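You operate a simulated robot arm through the tools that you are given. There is no shell and no other tool. Be economical: measure what you need, move in short steps, check, and stop when the job is done.

You are at the controls of a simulated robot arm. One attempt, no reset.

JOB
Find the dirty connector on the scope, click it clean and park it.
Fine: turn the view knob to each scope port and read the screen; it parks in the grey spare port; the clean two stay in their ports, unclicked.

Only the result counts: the job must be done as asked and must still hold three seconds after the hand-in. Knocking over, shifting, dropping, spilling or breaking anything else fails it.

ROBOT AND FRAMES
A 6-joint arm with a two-finger parallel gripper on a trunk, on a base that drives. Base frame: it is fixed to the floor where the robot stands at the start and does not move with it; the origin is under the middle of the robot, x ahead of it, y to its left, z up; the surface under the hand at the start is at about z = 0.84. Readings come in m, rad, newtons and seconds.
With the tool pointing down near the work surface it reaches from about 0.3 to 0.8 m from the robot's upright axis, wherever it stands. Its first joint turns from -2.897 to 2.897 rad. Places, roughly: black connector (3x2x5 cm) [0.5, 0.2, 0.9]; focus knob [0.5, -0.3, 0.9]; grey spare port [0.7, 0.4, 0.8]; orange connector (3x2x5 cm) [0.5, 0.1, 0.9]; red scope port [0.5, 0.2, 0.9]; scope screen [0.7, 0.1, 0.9]; view knob [0.5, -0.1, 0.9]; white pad [0.5, 0.3, 0.8]; white scope port [0.5, 0, 0.9]; yellow scope port [0.5, 0.1, 0.9]. Payload 3.43 kg.
Tool frame: the origin (TCP) lies between the finger pads and is the grasp point; the fingertips stand 0.034 m ahead of it; z points along the fingers, y is the line along which they close. Largest opening 0.128 m; finger width 0.024, thickness 0.012; the body of the gripper, 0.048 by 0.13 m, starts 0.096 m behind the TCP.
Orientation is that of the tool frame in the base frame, as a unit quaternion [w, x, y, z]. With the fingers straight down and closing along the base's y, the tool's x points along the base's -x, its y along +y and its z along -z.

CONTROLS
- The arm moves only by the tool move_arm. Its argument "series" is a list of rows, each a list of 7 numbers: the shift along the tool's x, y, z in units of 150 mm (1.0 is 150 mm), then the turn, a rotation vector about the tool's x, y, z in units of 180 degrees (1.0 is 180 degrees), then the gripper command, from -1 (fully open) to 1 (shut), values between in proportion. In form: [[dx, dy, dz, rx, ry, rz, jaw], ...]. A call has 1 to 12 rows; each row is the pose to reach, as a shift and turn from the pose commanded when the call began, along the tool's axes at that moment. A call with a number of a shift or a turn outside -1 to 1 is refused whole. Rows are played at 5 a second. More than 0.05 m and 0.15 rad between two rows, or a gripper value outside its range, and nothing of the call is played. A pose out of reach is approached as far as the arm can. The call stops where the force on the tool passes 60 N (or 10 N more than at its start, if that is more) or the arm is blocked; 0.2 s more then pass. The fingers move at their own pace (about 0.045 m/s each) and stop on an object; they squeeze with about 34 N. The grip force told is the motor's: it shows also when the fingers shut on nothing. Time passes only in rows, and 0.2 s behind the last, so rows that repeat a pose let the fingers close. The reply holds the time, the measured pose of the TCP, the force on the tool along the base axes, the opening and the grip force, in the units named above and with some noise, with the torque about the TCP (base axes, N m) and any sound that the robot's microphone picked up, and new pictures: "views" is both (left out), scene, wrist or none.
- Cameras (640 x 400 px; columns grow to the right, rows downward): "scene" is now at [0.0203, 0.1469, 1.5007]; the picture's right is [-0.14, -0.99, 0.00], its down [-0.70, 0.10, -0.71] and it looks along [0.70, -0.10, -0.70] (base axes); focal length 255 px, centre (320, 200). "wrist" rides on the gripper at [0.076, -0.011, -0.16] in the tool frame; the picture's right is [0.15, 0.99, 0.00], its down [-0.88, 0.13, -0.46] and it looks along [-0.45, 0.07, 0.89] (tool axes); focal length 234 px, centre (320, 200). There is no depth. A picture from a camera that has moved, and an enlarged one, comes with that camera's place and axes in the base frame and with its lens. The place of the scene camera against the robot may be out by one fixed shift of up to 0.018 m in any direction.
- drive_base(legs): drives the robot by 1 to 6 legs, each [ahead, turn to the left] in m and rad, along the robot's own axes; the way and the turn of a leg run together, so that a leg with both is an arc; at most 1.5 m and 3.142 rad a leg. The arm and the cameras ride along, it lands a little off, and it stops where it bumps. It gives what a move gives, and a new picture of the scene camera.
- turn_head(pan, tilt): turns the head with the scene camera to pan (to the left, within 2.705 rad either way) and tilt (down, from -0.506 to 1.204), counted from straight ahead of the robot. It gives what a move gives, and a new picture of the scene camera.
- zoom(camera, box): a new picture of the part [left, top, right, bottom] of that camera's present view, enlarged. The clock stands still meanwhile.
- close_job(): hands the job in; it is judged then, once.

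Work in short steps. Places have to be worked out from the pictures, the camera data and where the tool is seen: move nearer, look again, correct. Check each grasp and each placing, and mend what went wrong. You have 120 turns and 260 pictures in all, those below and enlarged ones among them. Open the gripper and draw the arm clear of the work before you hand the job in, unless the task says otherwise; then end with one line.

The tools are called after "Emit:" as name(argument=value, ...) on one line, values as JSON. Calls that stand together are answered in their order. move_arm: Moves the arm, as the interface text tells. Its arguments: {"type":"object","properties":{"series":{"type":"array","items":{"type":"array","items":{"type":"number"}}},"views":{"type":"string","enum":["both","scene","wrist","none"]}},"required":["series"]} The other tools are called the same way: drive_base (legs) drives the base; turn_head (pan, tilt) turns the head that bears the scene camera; zoom (camera, box) takes an enlarged picture of a part of a camera's view; close_job () hands the job in.

At the start:

```text
time: 0.0
tcp_pos: [0.4579, 0.129, 1.1417]
tcp_rot: [0.001, 0.003, 1.0, 0.0]
force: [1.0, -0.3, 0.1]
moment: [-0.01, -0.01, -0.01]
grip_width: 0.1279
grip_force: 0.0
robot x, y, heading: [0.0029, 0.0094, 0.001]
head pan, tilt: [-0.141, 0.78]
```

scene: 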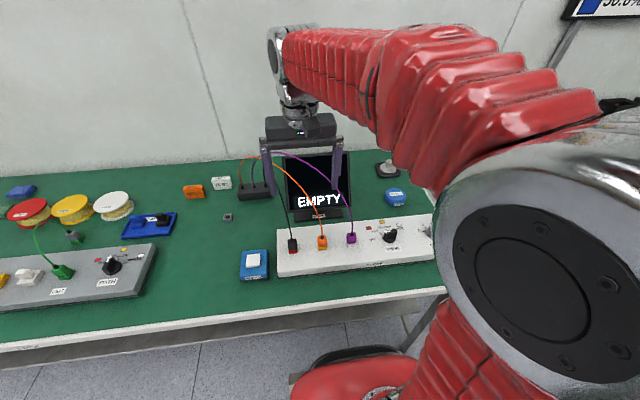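
wrist: 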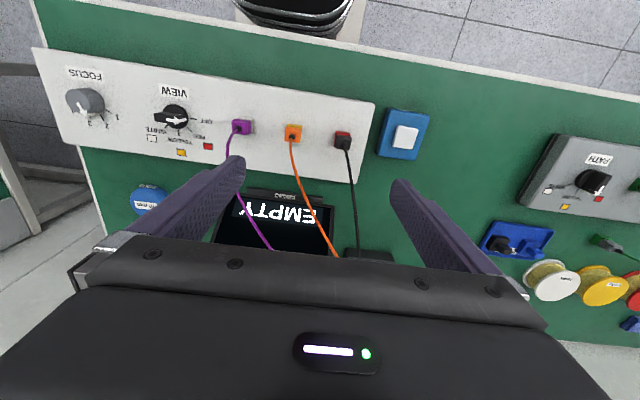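

The scope panel with view knob, three connectors and the screen (EMPTY) are visible; I zoom to read the labels.

Emit:
zoom(camera="wrist", box=[30, 40, 250, 178])

Emit:
zoom(camera="wrist", box=[210, 80, 450, 230])

Emit:
zoom(camera="scene", box=[120, 150, 300, 290])

```text
2.90 times, centred on (140, 109) of wrist
camera zoom: at [0.3814, 0.1184, 1.3015], right [-0.14, 0.99, 0.0], down [0.88, 0.13, 0.46], along [0.45, 0.06, -0.89], focal length 679 px, centre (842, 464)
```

zoom: 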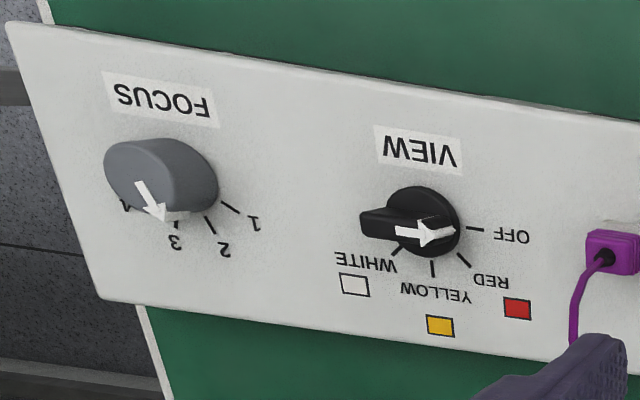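

```text
2.67 times, centred on (330, 155) of wrist
camera zoom: at [0.3814, 0.1184, 1.3015], right [-0.14, 0.99, 0.0], down [0.88, 0.13, 0.46], along [0.45, 0.06, -0.89], focal length 624 px, centre (293, 320)
```

zoom: 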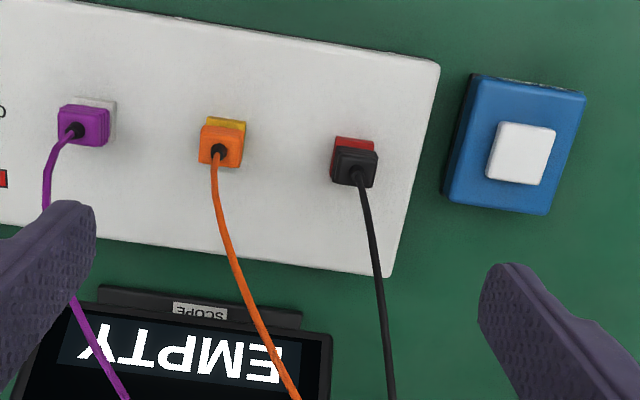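

```text
2.86 times, centred on (210, 220) of scene
camera zoom: at [0.0203, 0.1469, 1.5007], right [-0.14, -0.99, 0.0], down [-0.7, 0.1, -0.71], along [0.7, -0.1, -0.7], focal length 727 px, centre (634, 143)
```

zoom: 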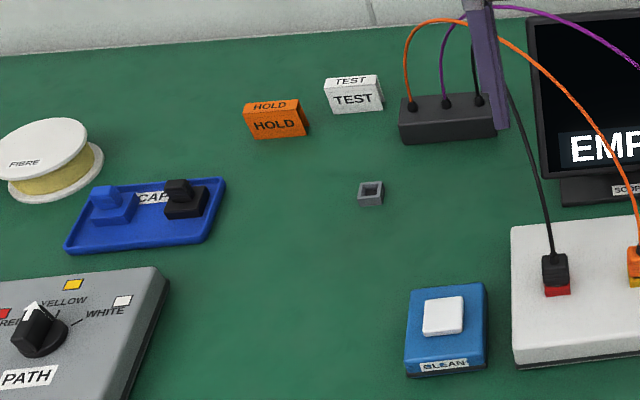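

View knob ≈ (0.472, -0.115), bar along y, positions OFF→RED→YELLOW→WHITE clockwise in 45° steps. I move toward it while turning the tool by -90° so the fingers close across the bar.

Emit:
move_arm(series=[[0, -0.09, 0, 0, 0, -0.0455, -1], [0, -0.18, 0, 0, 0, -0.0909, -1], [0, -0.27, 0, 0, 0, -0.1364, -1], [0, -0.36, 0, 0, 0, -0.1818, -1], [0, -0.45, 0, 0, 0, -0.2273, -1], [0, -0.55, 0, 0, 0, -0.2727, -1], [0, -0.64, 0, 0, 0, -0.3182, -1], [0, -0.73, 0, 0, 0, -0.3636, -1], [0, -0.82, 0, 0, 0, -0.4091, -1], [0, -0.91, 0, 0, 0, -0.4545, -1], [0, -1, 0, 0, 0, -0.5, -1]], views="both")

```text
time: 2.4
tcp_pos: [0.4572, -0.0208, 1.1411]
tcp_rot: [0.001, -0.706, 0.708, -0.001]
force: [0.1, 0.1, -0.9]
moment: [0.01, 0.05, 0.0]
grip_width: 0.1283
grip_force: 0.1
robot x, y, heading: [-0.0016, 0.0107, -0.004]
head pan, tilt: [-0.141, 0.78]
camera scene: at [0.0202, 0.1469, 1.5007], right [-0.14, -0.99, 0.0], down [-0.7, 0.1, -0.71], along [0.7, -0.1, -0.7], focal length 255 px, centre (320, 200)
camera wrist: at [0.4672, -0.0977, 1.302], right [-0.99, -0.14, 0.0], down [-0.13, 0.88, 0.46], along [-0.06, 0.45, -0.89], focal length 234 px, centre (320, 200)
```

scene: 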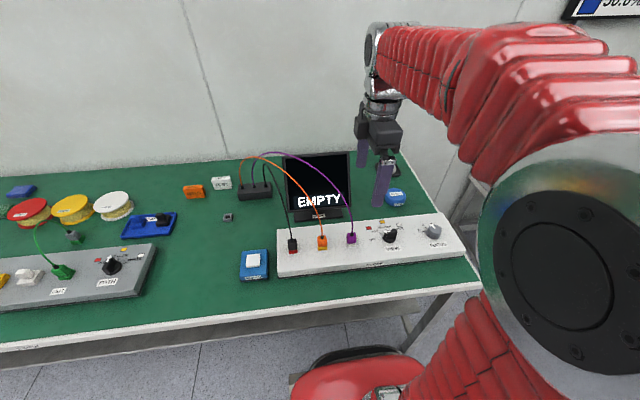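
wrist: 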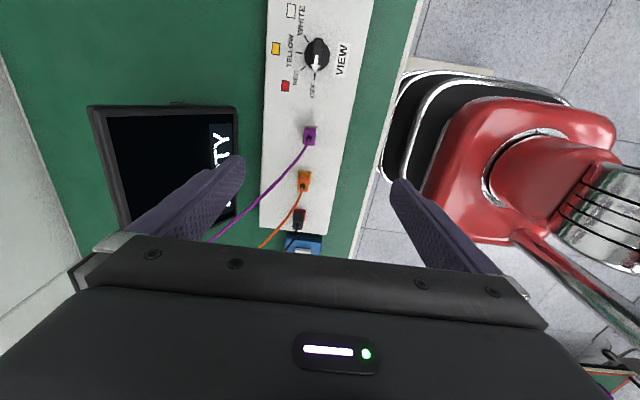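

Knob triangulates to about (0.48, -0.133), z≈0.88. I move above it at TCP z≈1.0 with narrower opening.

Emit:
move_arm(series=[[0.19, -0.04, 0.2, 0, 0, 0, -0.6], [0.37, -0.08, 0.4, 0, 0, 0, -0.4], [0.56, -0.12, 0.6, 0, 0, 0, -0.3], [0.747, -0.153, 0.8, 0, 0, 0, -0.3], [0.747, -0.153, 0.94, 0, 0, 0, -0.3]], views="both")

```text
time: 3.6
tcp_pos: [0.4802, -0.1322, 0.9999]
tcp_rot: [0.0, -0.705, 0.709, -0.001]
force: [0.4, -0.2, 1.1]
moment: [0.02, -0.03, -0.04]
grip_width: 0.0833
grip_force: 0.1
robot x, y, heading: [-0.0016, 0.0102, 0.001]
head pan, tilt: [-0.141, 0.78]
camera scene: at [0.0202, 0.1469, 1.5007], right [-0.14, -0.99, 0.0], down [-0.7, 0.1, -0.71], along [0.7, -0.1, -0.7], focal length 255 px, centre (320, 200)
camera wrist: at [0.4902, -0.2087, 1.1613], right [-0.99, -0.14, 0.0], down [-0.13, 0.88, 0.46], along [-0.06, 0.45, -0.89], focal length 234 px, centre (320, 200)
```

scene: 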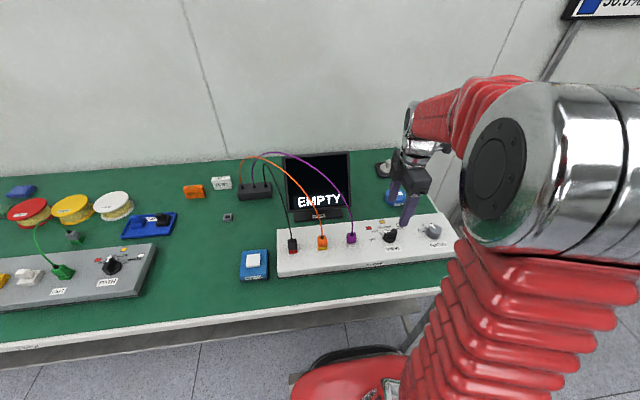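
wrist: 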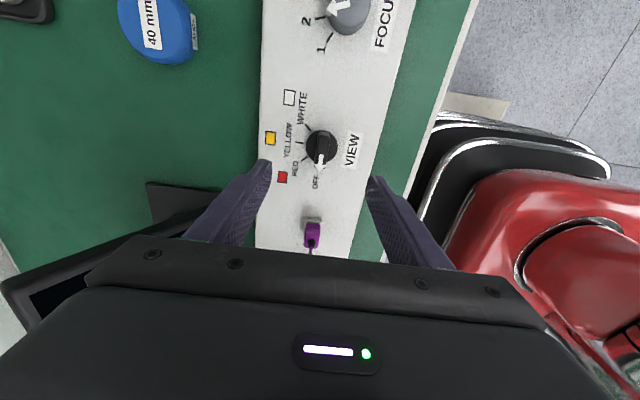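

Screen is visible in scene view. I zoom on the knob to see its shape.

Emit:
zoom(camera="wrist", box=[260, 90, 380, 165])

Emit:
zoom(camera="scene", box=[340, 190, 470, 272])

```text
5.33 times, centred on (320, 128) of wrist
camera zoom: at [0.4902, -0.2087, 1.1613], right [-0.99, -0.14, 0.0], down [-0.13, 0.88, 0.46], along [-0.06, 0.45, -0.89], focal length 1249 px, centre (320, 587)
```

zoom: 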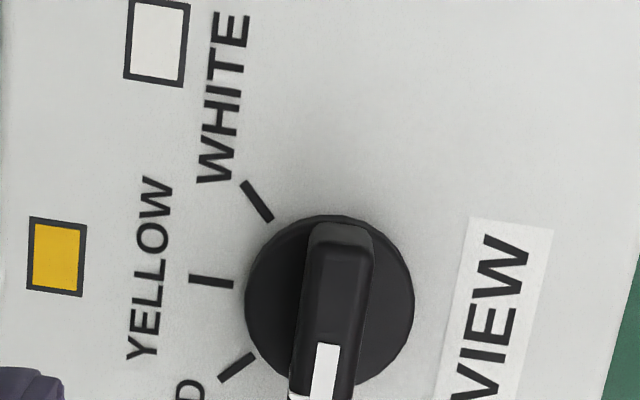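

```text
4.88 times, centred on (405, 231) of scene
camera zoom: at [0.0202, 0.1469, 1.5007], right [-0.14, -0.99, 0.0], down [-0.7, 0.1, -0.71], along [0.7, -0.1, -0.7], focal length 1242 px, centre (-95, 49)
```

zoom: 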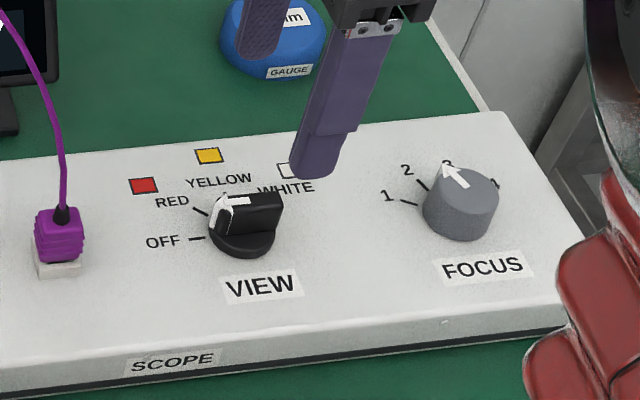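

The knob is a disc (r≈2 cm) with a raised bar ~1.5 cm wide. I descend to tip height ≈0.893 with ~5 cm opening.

Emit:
move_arm(series=[[0.033, 0, 0.2, 0, 0, 0, 0], [0.033, 0, 0.4, 0, 0, 0, 0.2], [0.033, 0, 0.49, 0, 0, 0, 0.2]], views="both")

Emit:
zoom(camera="scene", box=[340, 190, 470, 272])

Emit:
zoom(camera="wrist", box=[220, 100, 420, 225])

```text
time: 4.4
tcp_pos: [0.4798, -0.138, 0.9264]
tcp_rot: [0.001, -0.705, 0.709, -0.001]
force: [0.0, -0.1, -0.3]
moment: [0.03, 0.02, -0.01]
grip_width: 0.0512
grip_force: 0.0
robot x, y, heading: [0.0021, 0.0078, 0.002]
head pan, tilt: [-0.141, 0.78]
camera scene: at [0.0203, 0.1469, 1.5007], right [-0.14, -0.99, 0.0], down [-0.7, 0.1, -0.71], along [0.7, -0.1, -0.7], focal length 255 px, centre (320, 200)
camera wrist: at [0.4907, -0.2144, 1.0869], right [-0.99, -0.14, 0.0], down [-0.13, 0.88, 0.46], along [-0.06, 0.45, -0.89], focal length 234 px, centre (320, 200)
```

scene: 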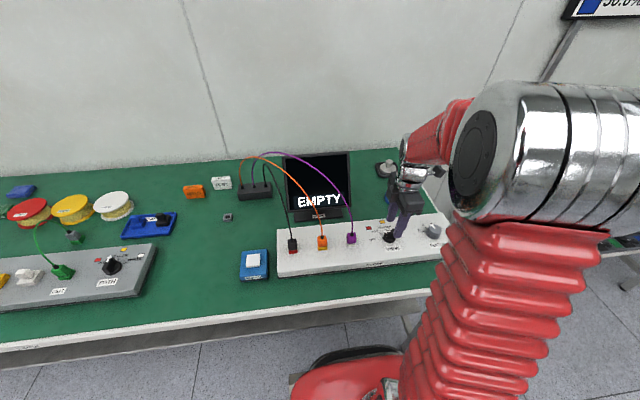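
wrist: 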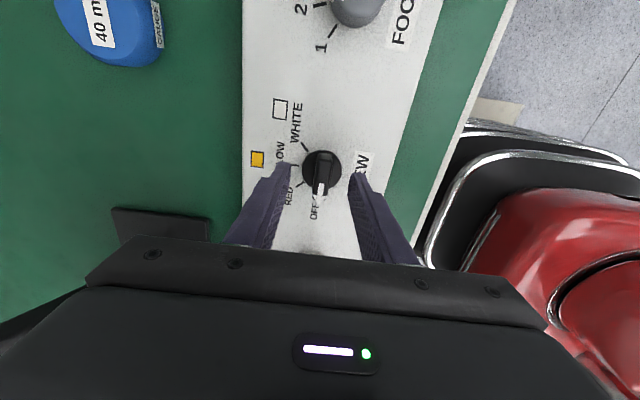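

```text
4.88 times, centred on (405, 231) of scene
camera zoom: at [0.0203, 0.1469, 1.5007], right [-0.14, -0.99, 0.0], down [-0.7, 0.1, -0.71], along [0.7, -0.1, -0.7], focal length 1242 px, centre (-95, 49)
```

zoom: 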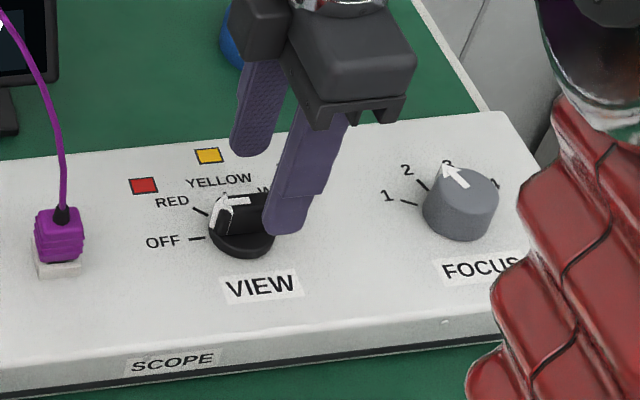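

```text
3.20 times, centred on (320, 162) of wrist
camera zoom: at [0.4907, -0.2144, 1.0869], right [-0.99, -0.14, 0.0], down [-0.13, 0.88, 0.46], along [-0.06, 0.45, -0.89], focal length 749 px, centre (320, 320)
```

zoom: 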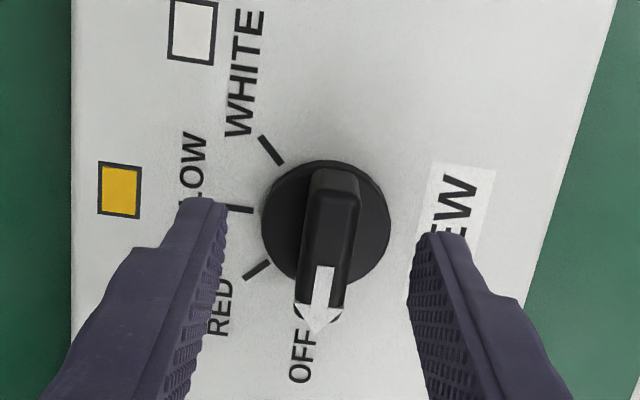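

Aligned with the knob. I descend 12 mm more and look.

Emit:
move_arm(series=[[0, 0, 0.04, 0, 0, 0, 0.2], [0, 0, 0.08, 0, 0, 0, 0.2]], views="wrist")

Emit:
zoom(camera="scene", box=[360, 205, 440, 255])

Emit:
zoom(camera="wrist", box=[220, 100, 420, 225])

```text
time: 5.0
tcp_pos: [0.4809, -0.1373, 0.9146]
tcp_rot: [0.001, -0.706, 0.708, 0.0]
force: [-0.4, 0.5, 0.3]
moment: [0.01, -0.03, -0.01]
grip_width: 0.0513
grip_force: 0.1
robot x, y, heading: [0.0009, 0.0106, 0.002]
head pan, tilt: [-0.141, 0.78]
camera wrist: at [0.4904, -0.2139, 1.0752], right [-0.99, -0.14, 0.0], down [-0.13, 0.88, 0.46], along [-0.06, 0.45, -0.89], focal length 234 px, centre (320, 200)
```

wrist: 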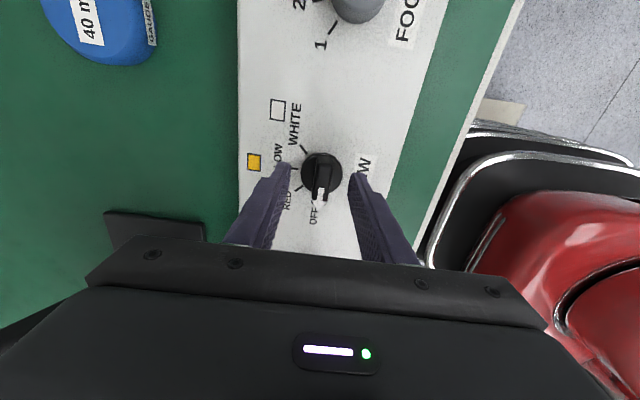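

```text
8.00 times, centred on (400, 230) of scene
camera zoom: at [0.0203, 0.1469, 1.5007], right [-0.14, -0.99, 0.0], down [-0.7, 0.1, -0.71], along [0.7, -0.1, -0.7], focal length 2036 px, centre (-320, -40)
```

zoom: 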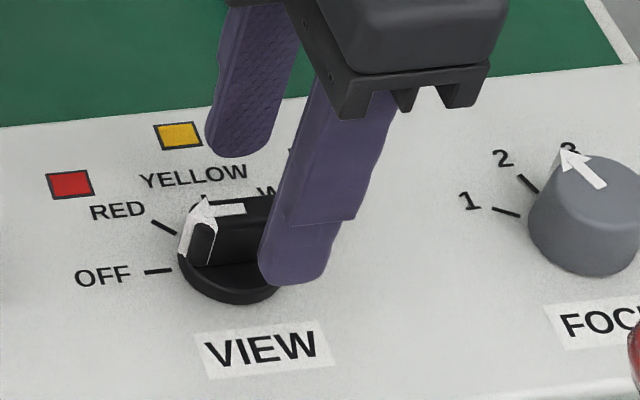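

```text
3.20 times, centred on (320, 162) of wrist
camera zoom: at [0.4904, -0.2139, 1.0752], right [-0.99, -0.14, 0.0], down [-0.13, 0.88, 0.46], along [-0.06, 0.45, -0.89], focal length 749 px, centre (320, 320)
```

zoom: 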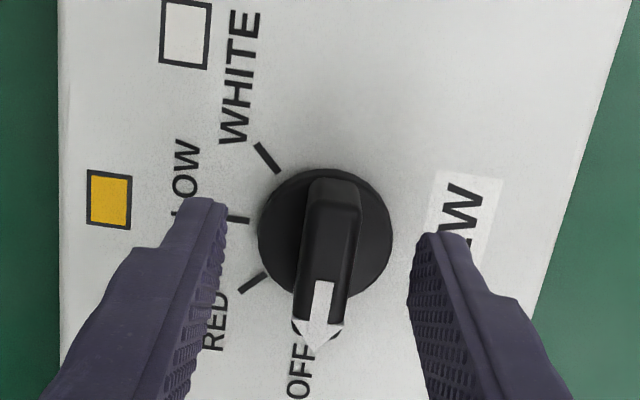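

Tips appear beside the bar, above the disc. I close and check that the width stops at the bar (~15 mm).

Emit:
move_arm(series=[[0, 0, 0, 0, 0, 0, 0.6], [0, 0, 0, 0, 0, 0, 0.9], [0, 0, 0, 0, 0, 0, 0.9], [0, 0, 0, 0, 0, 0, 0.9]], views="wrist")

Emit:
zoom(camera="scene", box=[360, 205, 440, 255])

```text
time: 6.0
tcp_pos: [0.4782, -0.1379, 0.9146]
tcp_rot: [0.0, -0.705, 0.709, 0.002]
force: [-22.8, -1.0, 3.5]
moment: [0.15, 0.84, -0.09]
grip_width: 0.0151
grip_force: 41.6
robot x, y, heading: [-0.0014, 0.0099, -0.003]
head pan, tilt: [-0.141, 0.78]
camera wrist: at [0.4886, -0.214, 1.0749], right [-0.99, -0.14, 0.0], down [-0.12, 0.88, 0.46], along [-0.07, 0.45, -0.89], focal length 234 px, centre (320, 200)
```

wrist: 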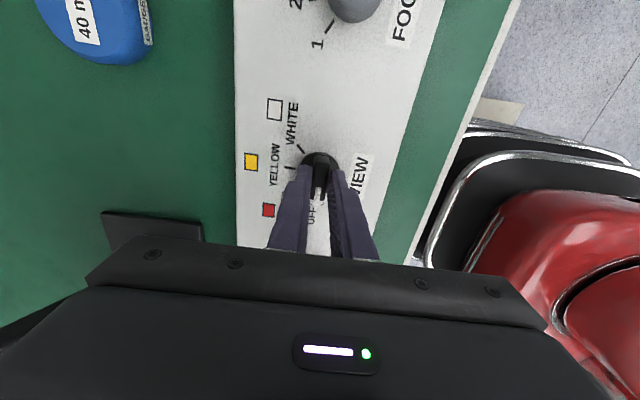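

```text
8.00 times, centred on (400, 230) of scene
camera zoom: at [0.0193, 0.1469, 1.5008], right [-0.14, -0.99, 0.0], down [-0.7, 0.1, -0.71], along [0.7, -0.1, -0.7], focal length 2036 px, centre (-320, -40)
```

zoom: 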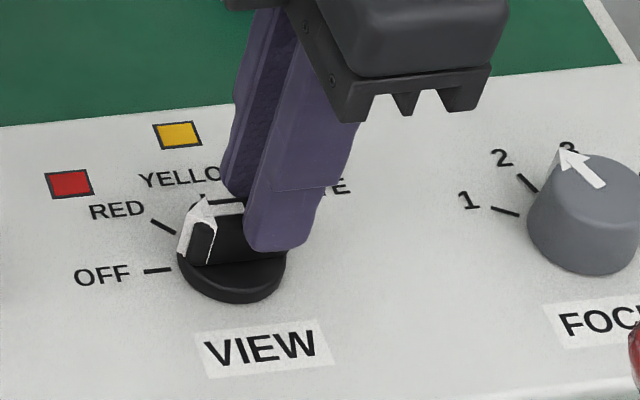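

Gripping the bar (15.1 mm). I recentre by ~3 mm in -x to relieve the side force and turn +45° clockwise to RED.

Emit:
move_arm(series=[[0, 0.02, 0, 0, 0, 0, 0.9], [0, 0.02, 0, 0, 0, 0.0417, 0.9], [0, 0.02, 0, 0, 0, 0.0833, 0.9], [0, 0.02, 0, 0, 0, 0.125, 0.9], [0, 0.02, 0, 0, 0, 0.1667, 0.9], [0, 0.02, 0, 0, 0, 0.2083, 0.9], [0, 0.02, 0, 0, 0, 0.25, 0.9], [0, 0.02, 0, 0, 0, 0.25, 0.9]], views="scene")

Emit:
zoom(camera="scene", box=[270, 145, 440, 255])

```text
time: 7.8
tcp_pos: [0.4745, -0.1349, 0.9142]
tcp_rot: [-0.002, -0.38, 0.925, 0.003]
force: [-35.5, 17.2, 4.8]
moment: [1.12, 0.38, 0.25]
grip_width: 0.015
grip_force: 45.0
robot x, y, heading: [0.0016, 0.0067, -0.002]
head pan, tilt: [-0.141, 0.78]
camera scene: at [0.0187, 0.1473, 1.5007], right [-0.14, -0.99, 0.0], down [-0.7, 0.1, -0.71], along [0.7, -0.1, -0.7], focal length 255 px, centre (320, 200)
```

scene: 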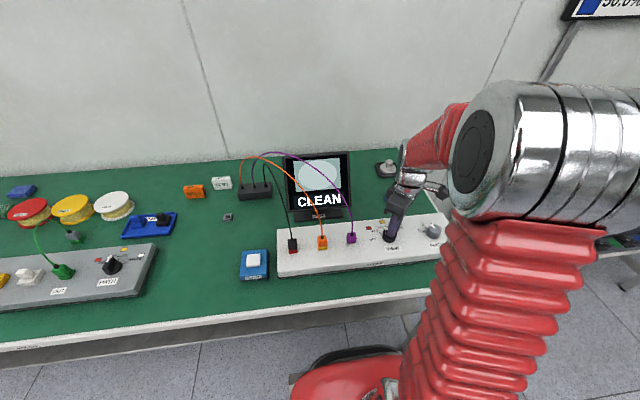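

```text
3.64 times, centred on (355, 200) of scene
camera zoom: at [0.0187, 0.1473, 1.5007], right [-0.14, -0.99, 0.0], down [-0.7, 0.1, -0.71], along [0.7, -0.1, -0.7], focal length 926 px, centre (193, 200)
```

zoom: 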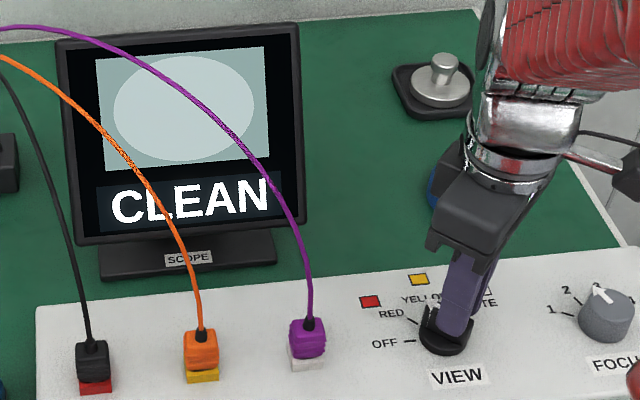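

RED reads CLEAN. Side force again, so I shift ~5 mm along tool y to recentre and turn another 45° to YELLOW.

Emit:
move_arm(series=[[0, 0.035, 0, 0, 0, 0, 0.9], [0, 0.035, 0, 0, 0, 0.0417, 0.9], [0, 0.035, 0, 0, 0, 0.0833, 0.9], [0, 0.035, 0, 0, 0, 0.125, 0.9], [0, 0.035, 0, 0, 0, 0.1667, 0.9], [0, 0.035, 0, 0, 0, 0.2083, 0.9], [0, 0.035, 0, 0, 0, 0.25, 0.9], [0, 0.035, 0, 0, 0, 0.25, 0.9]], views="scene")

Emit:
zoom(camera="scene", box=[270, 145, 440, 255])

```text
time: 9.6
tcp_pos: [0.4728, -0.1309, 0.9144]
tcp_rot: [-0.001, 0.003, 1.0, 0.002]
force: [-20.8, 33.6, -9.0]
moment: [1.11, -0.22, 0.18]
grip_width: 0.0147
grip_force: 45.1
robot x, y, heading: [-0.0015, 0.0093, 0.001]
head pan, tilt: [-0.141, 0.78]
camera scene: at [0.0196, 0.1476, 1.5007], right [-0.14, -0.99, 0.0], down [-0.7, 0.1, -0.71], along [0.7, -0.1, -0.7], focal length 255 px, centre (320, 200)
```

scene: 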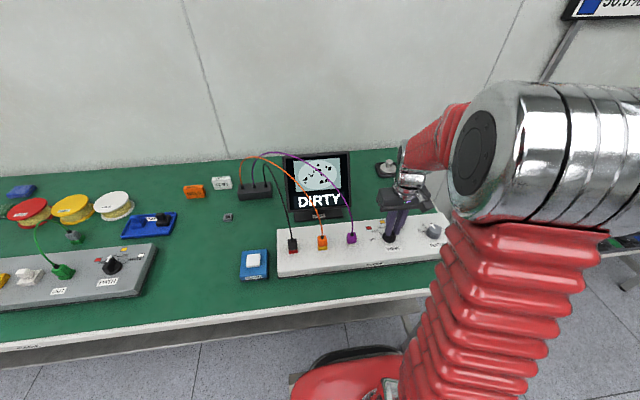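

```text
3.64 times, centred on (355, 200) of scene
camera zoom: at [0.0196, 0.1476, 1.5007], right [-0.14, -0.99, 0.0], down [-0.7, 0.1, -0.71], along [0.7, -0.1, -0.7], focal length 926 px, centre (193, 200)
```

zoom: 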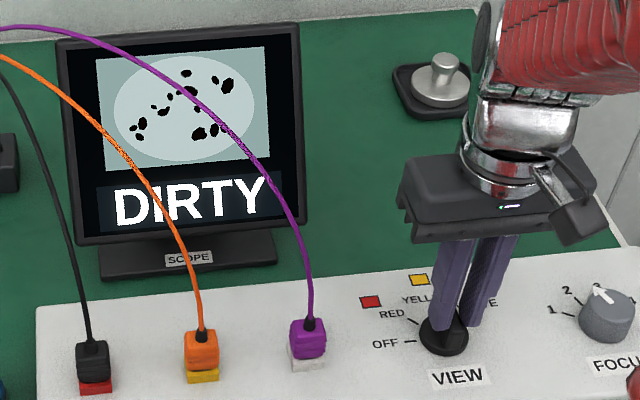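

YELLOW reads DIRTY. For completeness I check WHITE as well, recentring first.

Emit:
move_arm(series=[[0.02, 0.035, 0, 0, 0, 0, 0.9], [0.02, 0.035, 0, 0, 0, 0.0417, 0.9], [0.02, 0.035, 0, 0, 0, 0.0833, 0.9], [0.02, 0.035, 0, 0, 0, 0.125, 0.9], [0.02, 0.035, 0, 0, 0, 0.1667, 0.9], [0.02, 0.035, 0, 0, 0, 0.2083, 0.9], [0.02, 0.035, 0, 0, 0, 0.25, 0.9], [0.02, 0.035, 0, 0, 0, 0.25, 0.9]], views="scene")

Emit:
zoom(camera="scene", box=[270, 145, 440, 255])

```text
time: 11.4
tcp_pos: [0.4737, -0.1274, 0.9152]
tcp_rot: [0.002, 0.386, 0.922, 0.002]
force: [35.1, 20.9, -16.7]
moment: [0.9, -0.7, 0.21]
grip_width: 0.015
grip_force: 45.2
robot x, y, heading: [-0.0033, 0.009, 0.001]
head pan, tilt: [-0.141, 0.78]
camera scene: at [0.0222, 0.1473, 1.5007], right [-0.14, -0.99, 0.0], down [-0.7, 0.1, -0.71], along [0.7, -0.1, -0.7], focal length 255 px, centre (320, 200)
```

scene: 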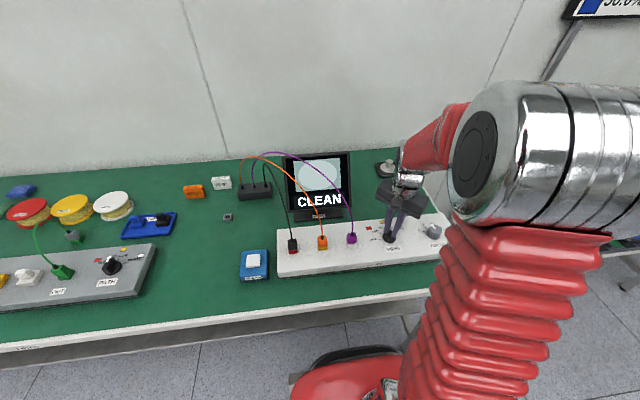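

```text
3.64 times, centred on (355, 200) of scene
camera zoom: at [0.0222, 0.1473, 1.5007], right [-0.14, -0.99, 0.0], down [-0.7, 0.1, -0.71], along [0.7, -0.1, -0.7], focal length 926 px, centre (193, 200)
```

zoom: 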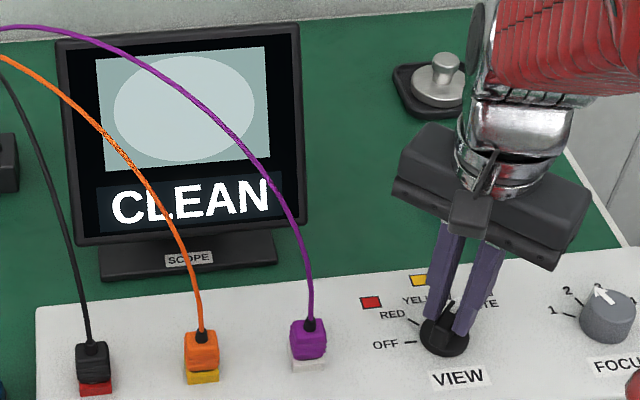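

WHITE is CLEAN, so the orange connector (yellow port) is the dirty one. I open, rise, and check everything stands.

Emit:
move_arm(series=[[0, 0, 0, 0, 0, 0, 0.3], [0, 0, 0, 0, 0, 0, 0.1], [0, 0, -0.3, 0, 0, 0, 0.1], [0, 0, -0.6, 0, 0, 0, 0.1], [0, 0, -0.9, 0, 0, 0, 0.1]], views="scene")

```text
time: 12.6
tcp_pos: [0.4701, -0.1278, 1.052]
tcp_rot: [0.0, 0.385, 0.923, 0.002]
force: [1.3, -0.3, 0.4]
moment: [-0.01, -0.01, -0.04]
grip_width: 0.0574
grip_force: 0.1
robot x, y, heading: [-0.0017, 0.0088, 0.002]
head pan, tilt: [-0.141, 0.78]
camera scene: at [0.0205, 0.1469, 1.5007], right [-0.14, -0.99, 0.0], down [-0.7, 0.1, -0.71], along [0.7, -0.1, -0.7], focal length 255 px, centre (320, 200)
```

scene: 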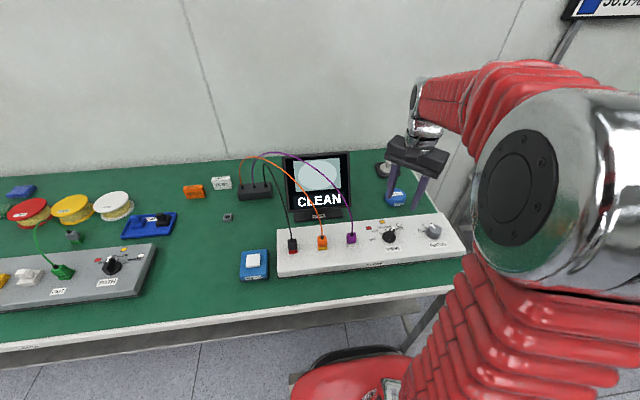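

Clear. I turn back 45° and swing in an arc at smaller x (to keep off the cables) toward the orange connector.

Emit:
move_arm(series=[[0.133, 0.024, -0.055, 0, 0, -0.0417, -0.1], [0.267, 0.047, -0.11, 0, 0, -0.0833, -0.1], [0.4, 0.07, -0.165, 0, 0, -0.125, -0.1], [0.533, 0.094, -0.22, 0, 0, -0.1667, -0.1], [0.667, 0.118, -0.28, 0, 0, -0.2083, -0.1], [0.8, 0.141, -0.333, 0, 0, -0.25, -0.1]], views="none")

Emit:
move_arm(series=[[0, 0.25, 0, 0, 0, 0, -0.1], [0, 0.5, 0, 0, 0, 0, -0.1], [0, 0.73, 0, 0, 0, 0, -0.1]], views="both")

Emit:
zoom(camera="wrist", box=[220, 60, 420, 185])

```text
time: 14.0
tcp_pos: [0.4012, -0.0285, 1.1005]
tcp_rot: [0.001, 0.001, 1.0, 0.0]
force: [-0.2, 0.1, 0.3]
moment: [-0.01, 0.01, 0.02]
grip_width: 0.0705
grip_force: 0.0
robot x, y, heading: [0.0016, 0.0102, 0.004]
head pan, tilt: [-0.141, 0.78]
```

```text
time: 14.8
tcp_pos: [0.4018, 0.0827, 1.101]
tcp_rot: [0.001, 0.003, 1.0, 0.0]
force: [-0.7, 1.1, -0.4]
moment: [-0.03, 0.02, 0.0]
grip_width: 0.0705
grip_force: 0.0
robot x, y, heading: [-0.0017, 0.0124, -0.005]
head pan, tilt: [-0.141, 0.78]
camera scene: at [0.0201, 0.147, 1.5007], right [-0.14, -0.99, 0.0], down [-0.7, 0.1, -0.71], along [0.7, -0.1, -0.7], focal length 255 px, centre (320, 200)
camera wrist: at [0.324, 0.0709, 1.2601], right [-0.14, 0.99, 0.0], down [0.88, 0.12, 0.46], along [0.45, 0.06, -0.89], focal length 234 px, centre (320, 200)
```

scene: 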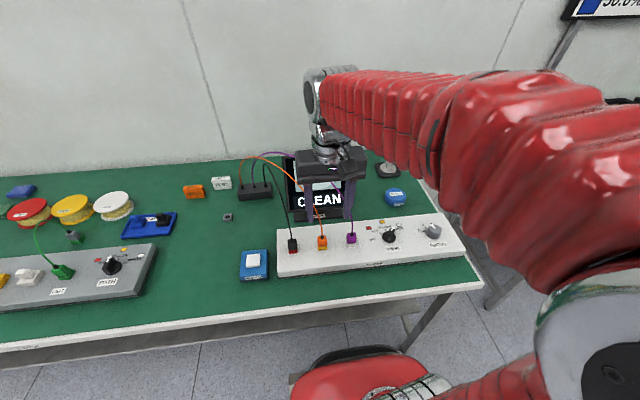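
wrist: 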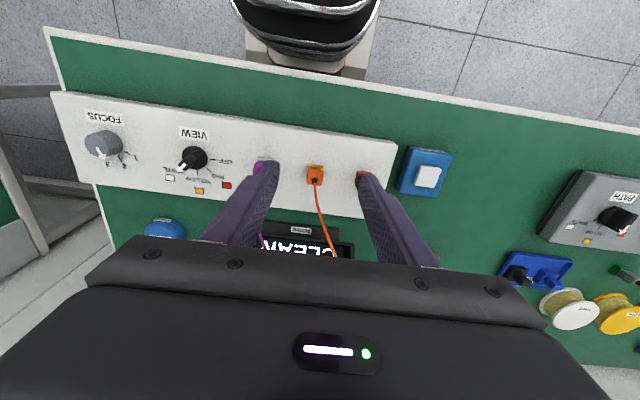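

```text
3.20 times, centred on (320, 122) of wrist
camera zoom: at [0.324, 0.0709, 1.2601], right [-0.14, 0.99, 0.0], down [0.88, 0.12, 0.46], along [0.45, 0.06, -0.89], focal length 749 px, centre (320, 448)
```

zoom: 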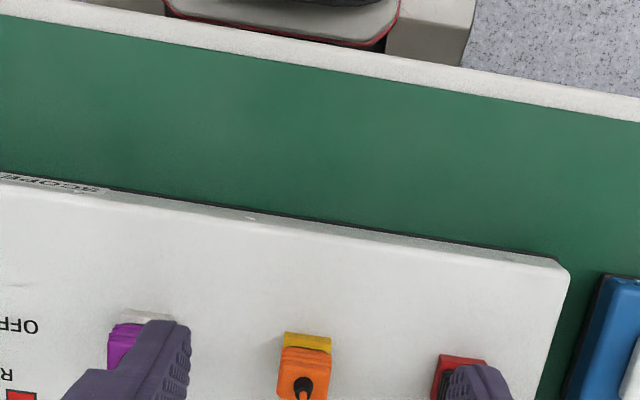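

Orange connector top ≈ (0.471, 0.082, 0.91). I move over it and descend to z 0.96, then look.

Emit:
move_arm(series=[[-0.23, 0, 0, 0, 0, 0, -0.1], [-0.46, -0.005, 0, 0, 0, 0, -0.1], [-0.46, -0.005, 0.3, 0, 0, 0, -0.1], [-0.46, -0.005, 0.6, 0, 0, 0, -0.1], [-0.46, -0.005, 0.93, 0, 0, 0, -0.1]], views="both")

Emit:
zoom(camera="scene", box=[260, 180, 390, 262])

Emit:
zoom(camera="wrist", box=[220, 110, 420, 235])

```text
time: 16.0
tcp_pos: [0.4726, 0.0812, 0.9616]
tcp_rot: [0.001, 0.003, 1.0, 0.0]
force: [-0.9, -0.1, 0.9]
moment: [0.0, -0.02, 0.02]
grip_width: 0.0704
grip_force: 0.0
robot x, y, heading: [-0.0004, 0.0091, -0.0]
head pan, tilt: [-0.141, 0.78]
camera scene: at [0.0202, 0.1469, 1.5007], right [-0.14, -0.99, 0.0], down [-0.7, 0.1, -0.71], along [0.7, -0.1, -0.7], focal length 255 px, centre (320, 200)
camera wrist: at [0.3949, 0.0693, 1.1213], right [-0.14, 0.99, 0.0], down [0.88, 0.13, 0.46], along [0.45, 0.06, -0.89], focal length 234 px, centre (320, 200)
```

scene: 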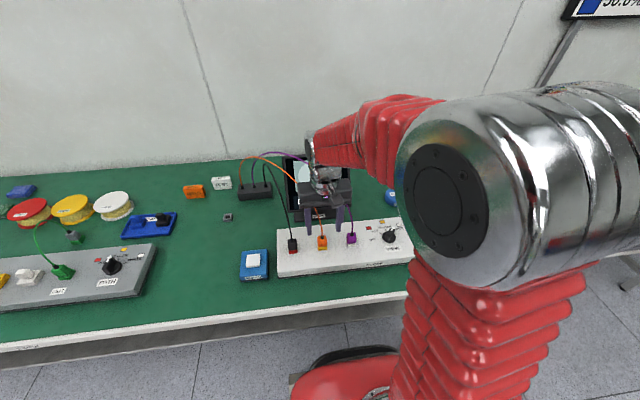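
wrist: 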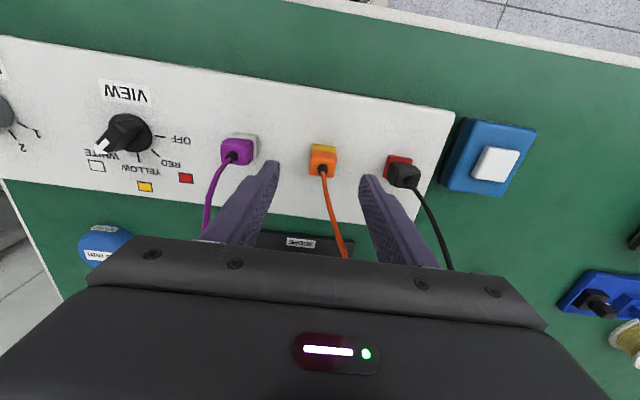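

```text
4.88 times, centred on (325, 221) of scene
camera zoom: at [0.0202, 0.1469, 1.5007], right [-0.14, -0.99, 0.0], down [-0.7, 0.1, -0.71], along [0.7, -0.1, -0.7], focal length 1242 px, centre (296, 98)
```

zoom: 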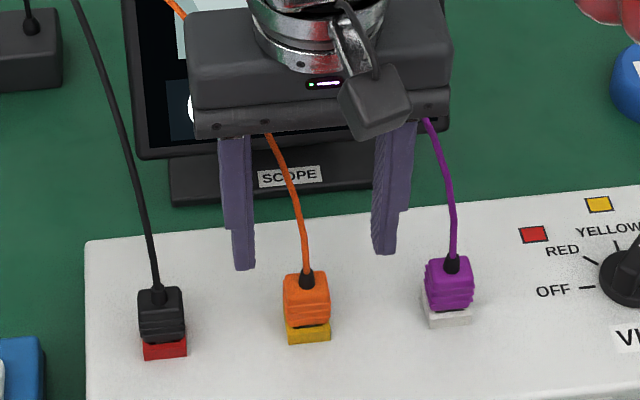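

```text
3.20 times, centred on (320, 172) of wrist
camera zoom: at [0.3949, 0.0693, 1.1213], right [-0.14, 0.99, 0.0], down [0.88, 0.13, 0.46], along [0.45, 0.06, -0.89], focal length 749 px, centre (320, 288)
```

zoom: 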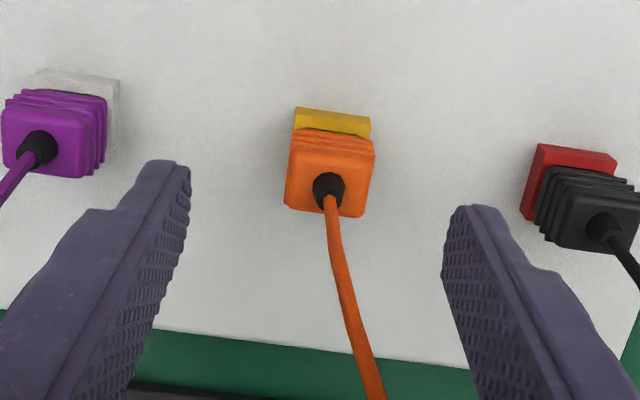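

Centred on the connector. I descend to TCP z≈0.913 and close.

Emit:
move_arm(series=[[0.015, 0, 0.16, 0, 0, 0, 0], [0.015, 0, 0.325, 0, 0, 0, 0], [0.015, 0, 0.325, 0, 0, 0, 0.4], [0.015, 0, 0.325, 0, 0, 0, 0.7], [0.015, 0, 0.325, 0, 0, 0, 0.7]], views="both")

Emit:
zoom(camera="scene", box=[260, 180, 390, 262])

Emit:
zoom(camera="wrist", box=[220, 110, 420, 235])

```text
time: 17.2
tcp_pos: [0.4694, 0.0817, 0.9119]
tcp_rot: [0.001, 0.002, 1.0, 0.001]
force: [-2.1, 18.8, 3.4]
moment: [0.85, 0.09, 0.06]
grip_width: 0.0251
grip_force: 24.5
robot x, y, heading: [0.0001, 0.0096, -0.0]
head pan, tilt: [-0.141, 0.78]
camera scene: at [0.0202, 0.1473, 1.5007], right [-0.14, -0.99, 0.0], down [-0.7, 0.1, -0.71], along [0.7, -0.1, -0.7], focal length 255 px, centre (320, 200)
camera wrist: at [0.392, 0.0705, 1.0725], right [-0.14, 0.99, 0.0], down [0.88, 0.12, 0.46], along [0.45, 0.07, -0.89], focal length 234 px, centre (320, 200)
```

scene: 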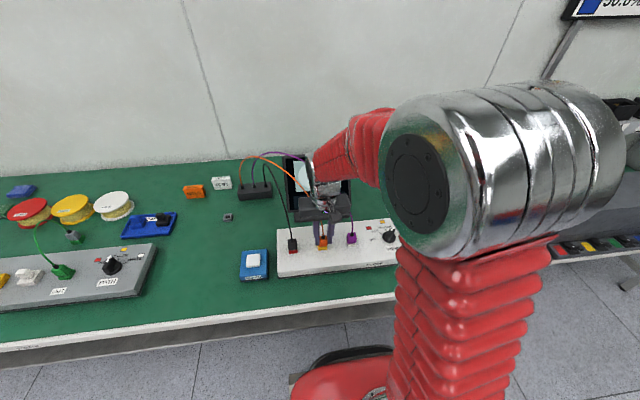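
wrist: 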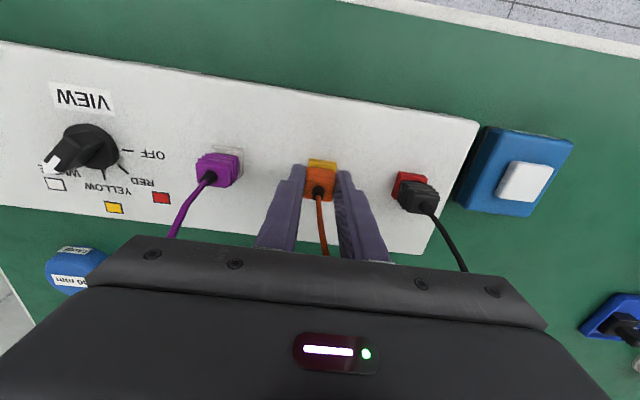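

```text
4.88 times, centred on (325, 221) of scene
camera zoom: at [0.0202, 0.1473, 1.5007], right [-0.14, -0.99, 0.0], down [-0.7, 0.1, -0.71], along [0.7, -0.1, -0.7], focal length 1242 px, centre (296, 98)
```

zoom: 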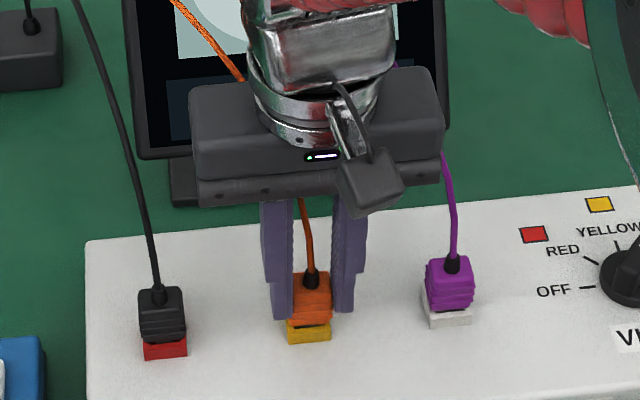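

```text
3.20 times, centred on (320, 172) of wrist
camera zoom: at [0.392, 0.0705, 1.0725], right [-0.14, 0.99, 0.0], down [0.88, 0.12, 0.46], along [0.45, 0.07, -0.89], focal length 749 px, centre (320, 288)
```

zoom: 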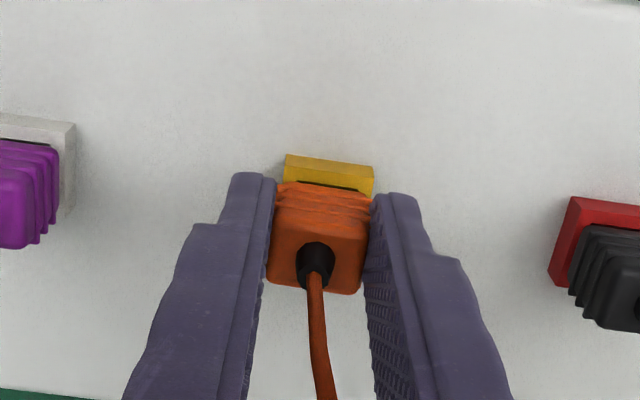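

Gripped at 25 mm. I tighten, recentre y by 2 mm, and pull straight up.

Emit:
move_arm(series=[[0, 0.013, 0, 0, 0, 0, 1], [0, 0.013, 0, 0, 0, 0, 1], [0, 0.013, -0.07, 0, 0, 0, 1], [0, 0.013, -0.14, 0, 0, 0, 1], [0, 0.013, -0.25, 0, 0, 0, 1], [0, 0.013, -0.4, 0, 0, 0, 1]], views="both")

Emit:
zoom(camera="scene", box=[230, 150, 390, 262])

```text
time: 18.6
tcp_pos: [0.469, 0.0822, 0.9718]
tcp_rot: [0.001, 0.003, 1.0, 0.0]
force: [-0.4, 0.1, -0.4]
moment: [0.01, 0.02, -0.02]
grip_width: 0.0247
grip_force: 33.7
robot x, y, heading: [-0.0003, 0.0072, 0.001]
head pan, tilt: [-0.141, 0.78]
camera scene: at [0.0204, 0.1469, 1.5007], right [-0.14, -0.99, 0.0], down [-0.7, 0.1, -0.71], along [0.7, -0.1, -0.7], focal length 255 px, centre (320, 200)
camera wrist: at [0.3915, 0.0714, 1.1322], right [-0.14, 0.99, 0.0], down [0.88, 0.13, 0.46], along [0.45, 0.06, -0.89], focal length 234 px, centre (320, 200)
```

scene: 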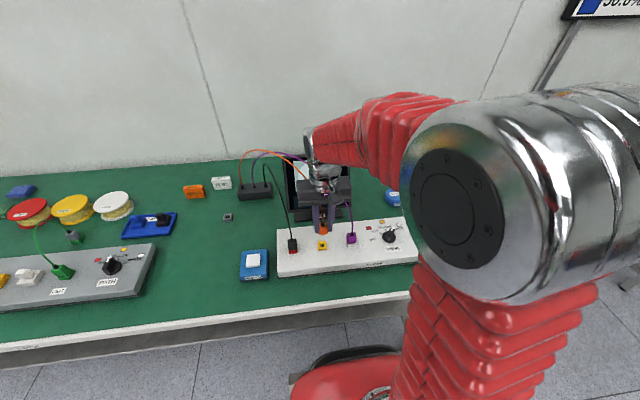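
wrist: 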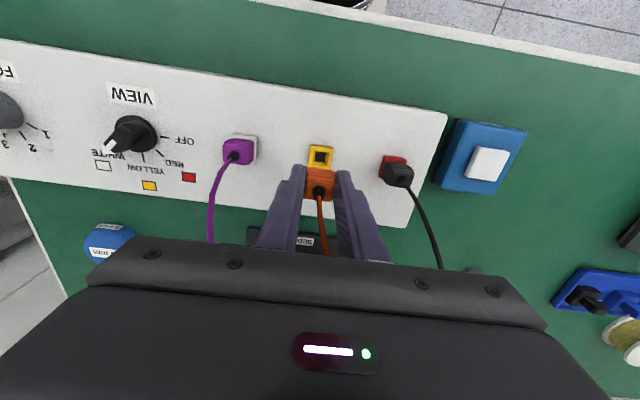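

```text
3.57 times, centred on (310, 206) of scene
camera zoom: at [0.0204, 0.1469, 1.5007], right [-0.14, -0.99, 0.0], down [-0.7, 0.1, -0.71], along [0.7, -0.1, -0.7], focal length 909 px, centre (356, 179)
```

zoom: 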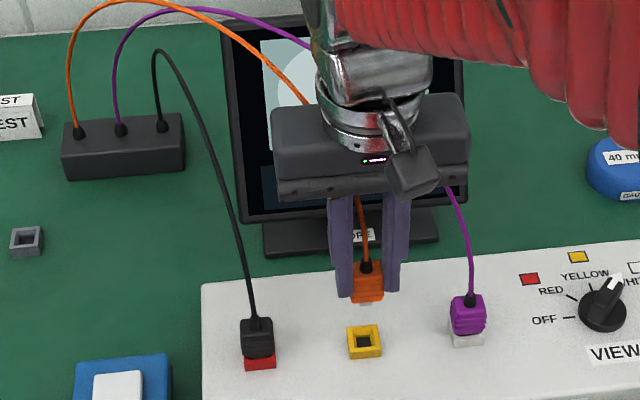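

Connector is out. Pad triangulates to ≈ (0.4545, 0.296, 0.844). I lift and back off in -x, then move left past the black cable.

Emit:
move_arm(series=[[0.2, 0, -0.2, 0, 0, 0, 1], [0.4, 0, -0.4, 0, 0, 0, 1], [0.5, 0, -0.6, 0, 0, 0, 1], [0.5, 0.3, -0.6, 0, 0, 0, 1], [0.5, 0.6, -0.6, 0, 0, 0, 1], [0.5, 0.9, -0.6, 0, 0, 0, 1]], views="scene")

Emit:
move_arm(series=[[0, 0.25, 0, 0, 0, 0, 1], [0, 0.51, 0, 0, 0, 0, 1]], views="both")

```text
time: 20.0
tcp_pos: [0.3932, 0.2182, 1.0619]
tcp_rot: [0.001, 0.003, 1.0, 0.0]
force: [-0.1, 0.2, -0.4]
moment: [-0.04, 0.0, 0.0]
grip_width: 0.0245
grip_force: 33.6
robot x, y, heading: [-0.0001, 0.005, 0.0]
head pan, tilt: [-0.141, 0.78]
camera scene: at [0.0201, 0.147, 1.5007], right [-0.14, -0.99, 0.0], down [-0.7, 0.1, -0.71], along [0.7, -0.1, -0.7], focal length 255 px, centre (320, 200)
```

scene: 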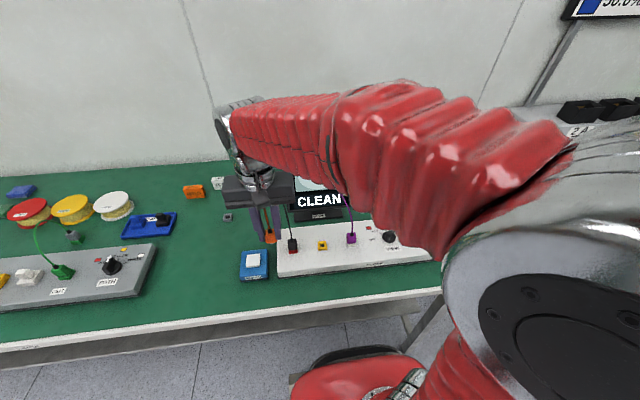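

```text
time: 20.6
tcp_pos: [0.3932, 0.2942, 1.0599]
tcp_rot: [0.001, 0.004, 1.0, 0.0]
force: [-0.2, 0.6, -0.8]
moment: [-0.02, -0.04, -0.01]
grip_width: 0.0247
grip_force: 34.0
robot x, y, heading: [-0.0036, 0.009, 0.007]
head pan, tilt: [-0.141, 0.78]
camera scene: at [0.0202, 0.147, 1.5007], right [-0.14, -0.99, 0.0], down [-0.7, 0.1, -0.71], along [0.7, -0.1, -0.7], focal length 255 px, centre (320, 200)
camera wrist: at [0.3166, 0.283, 1.2222], right [-0.14, 0.99, 0.0], down [0.88, 0.12, 0.46], along [0.45, 0.06, -0.89], focal length 234 px, centre (320, 200)
```

scene: 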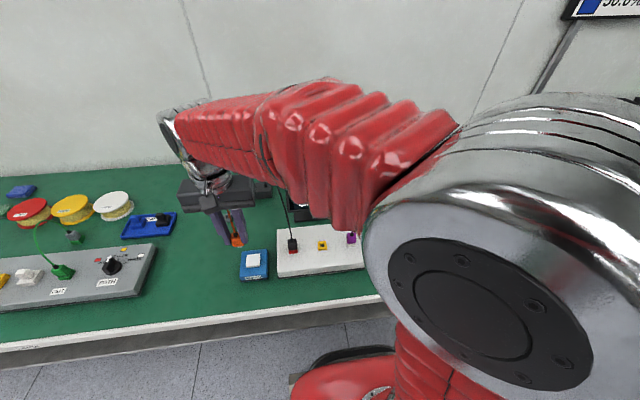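
wrist: 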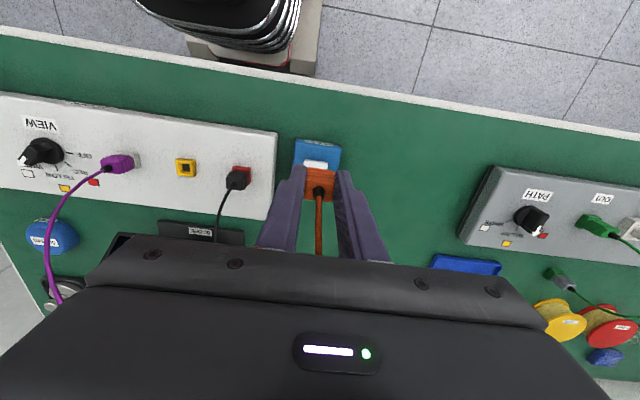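

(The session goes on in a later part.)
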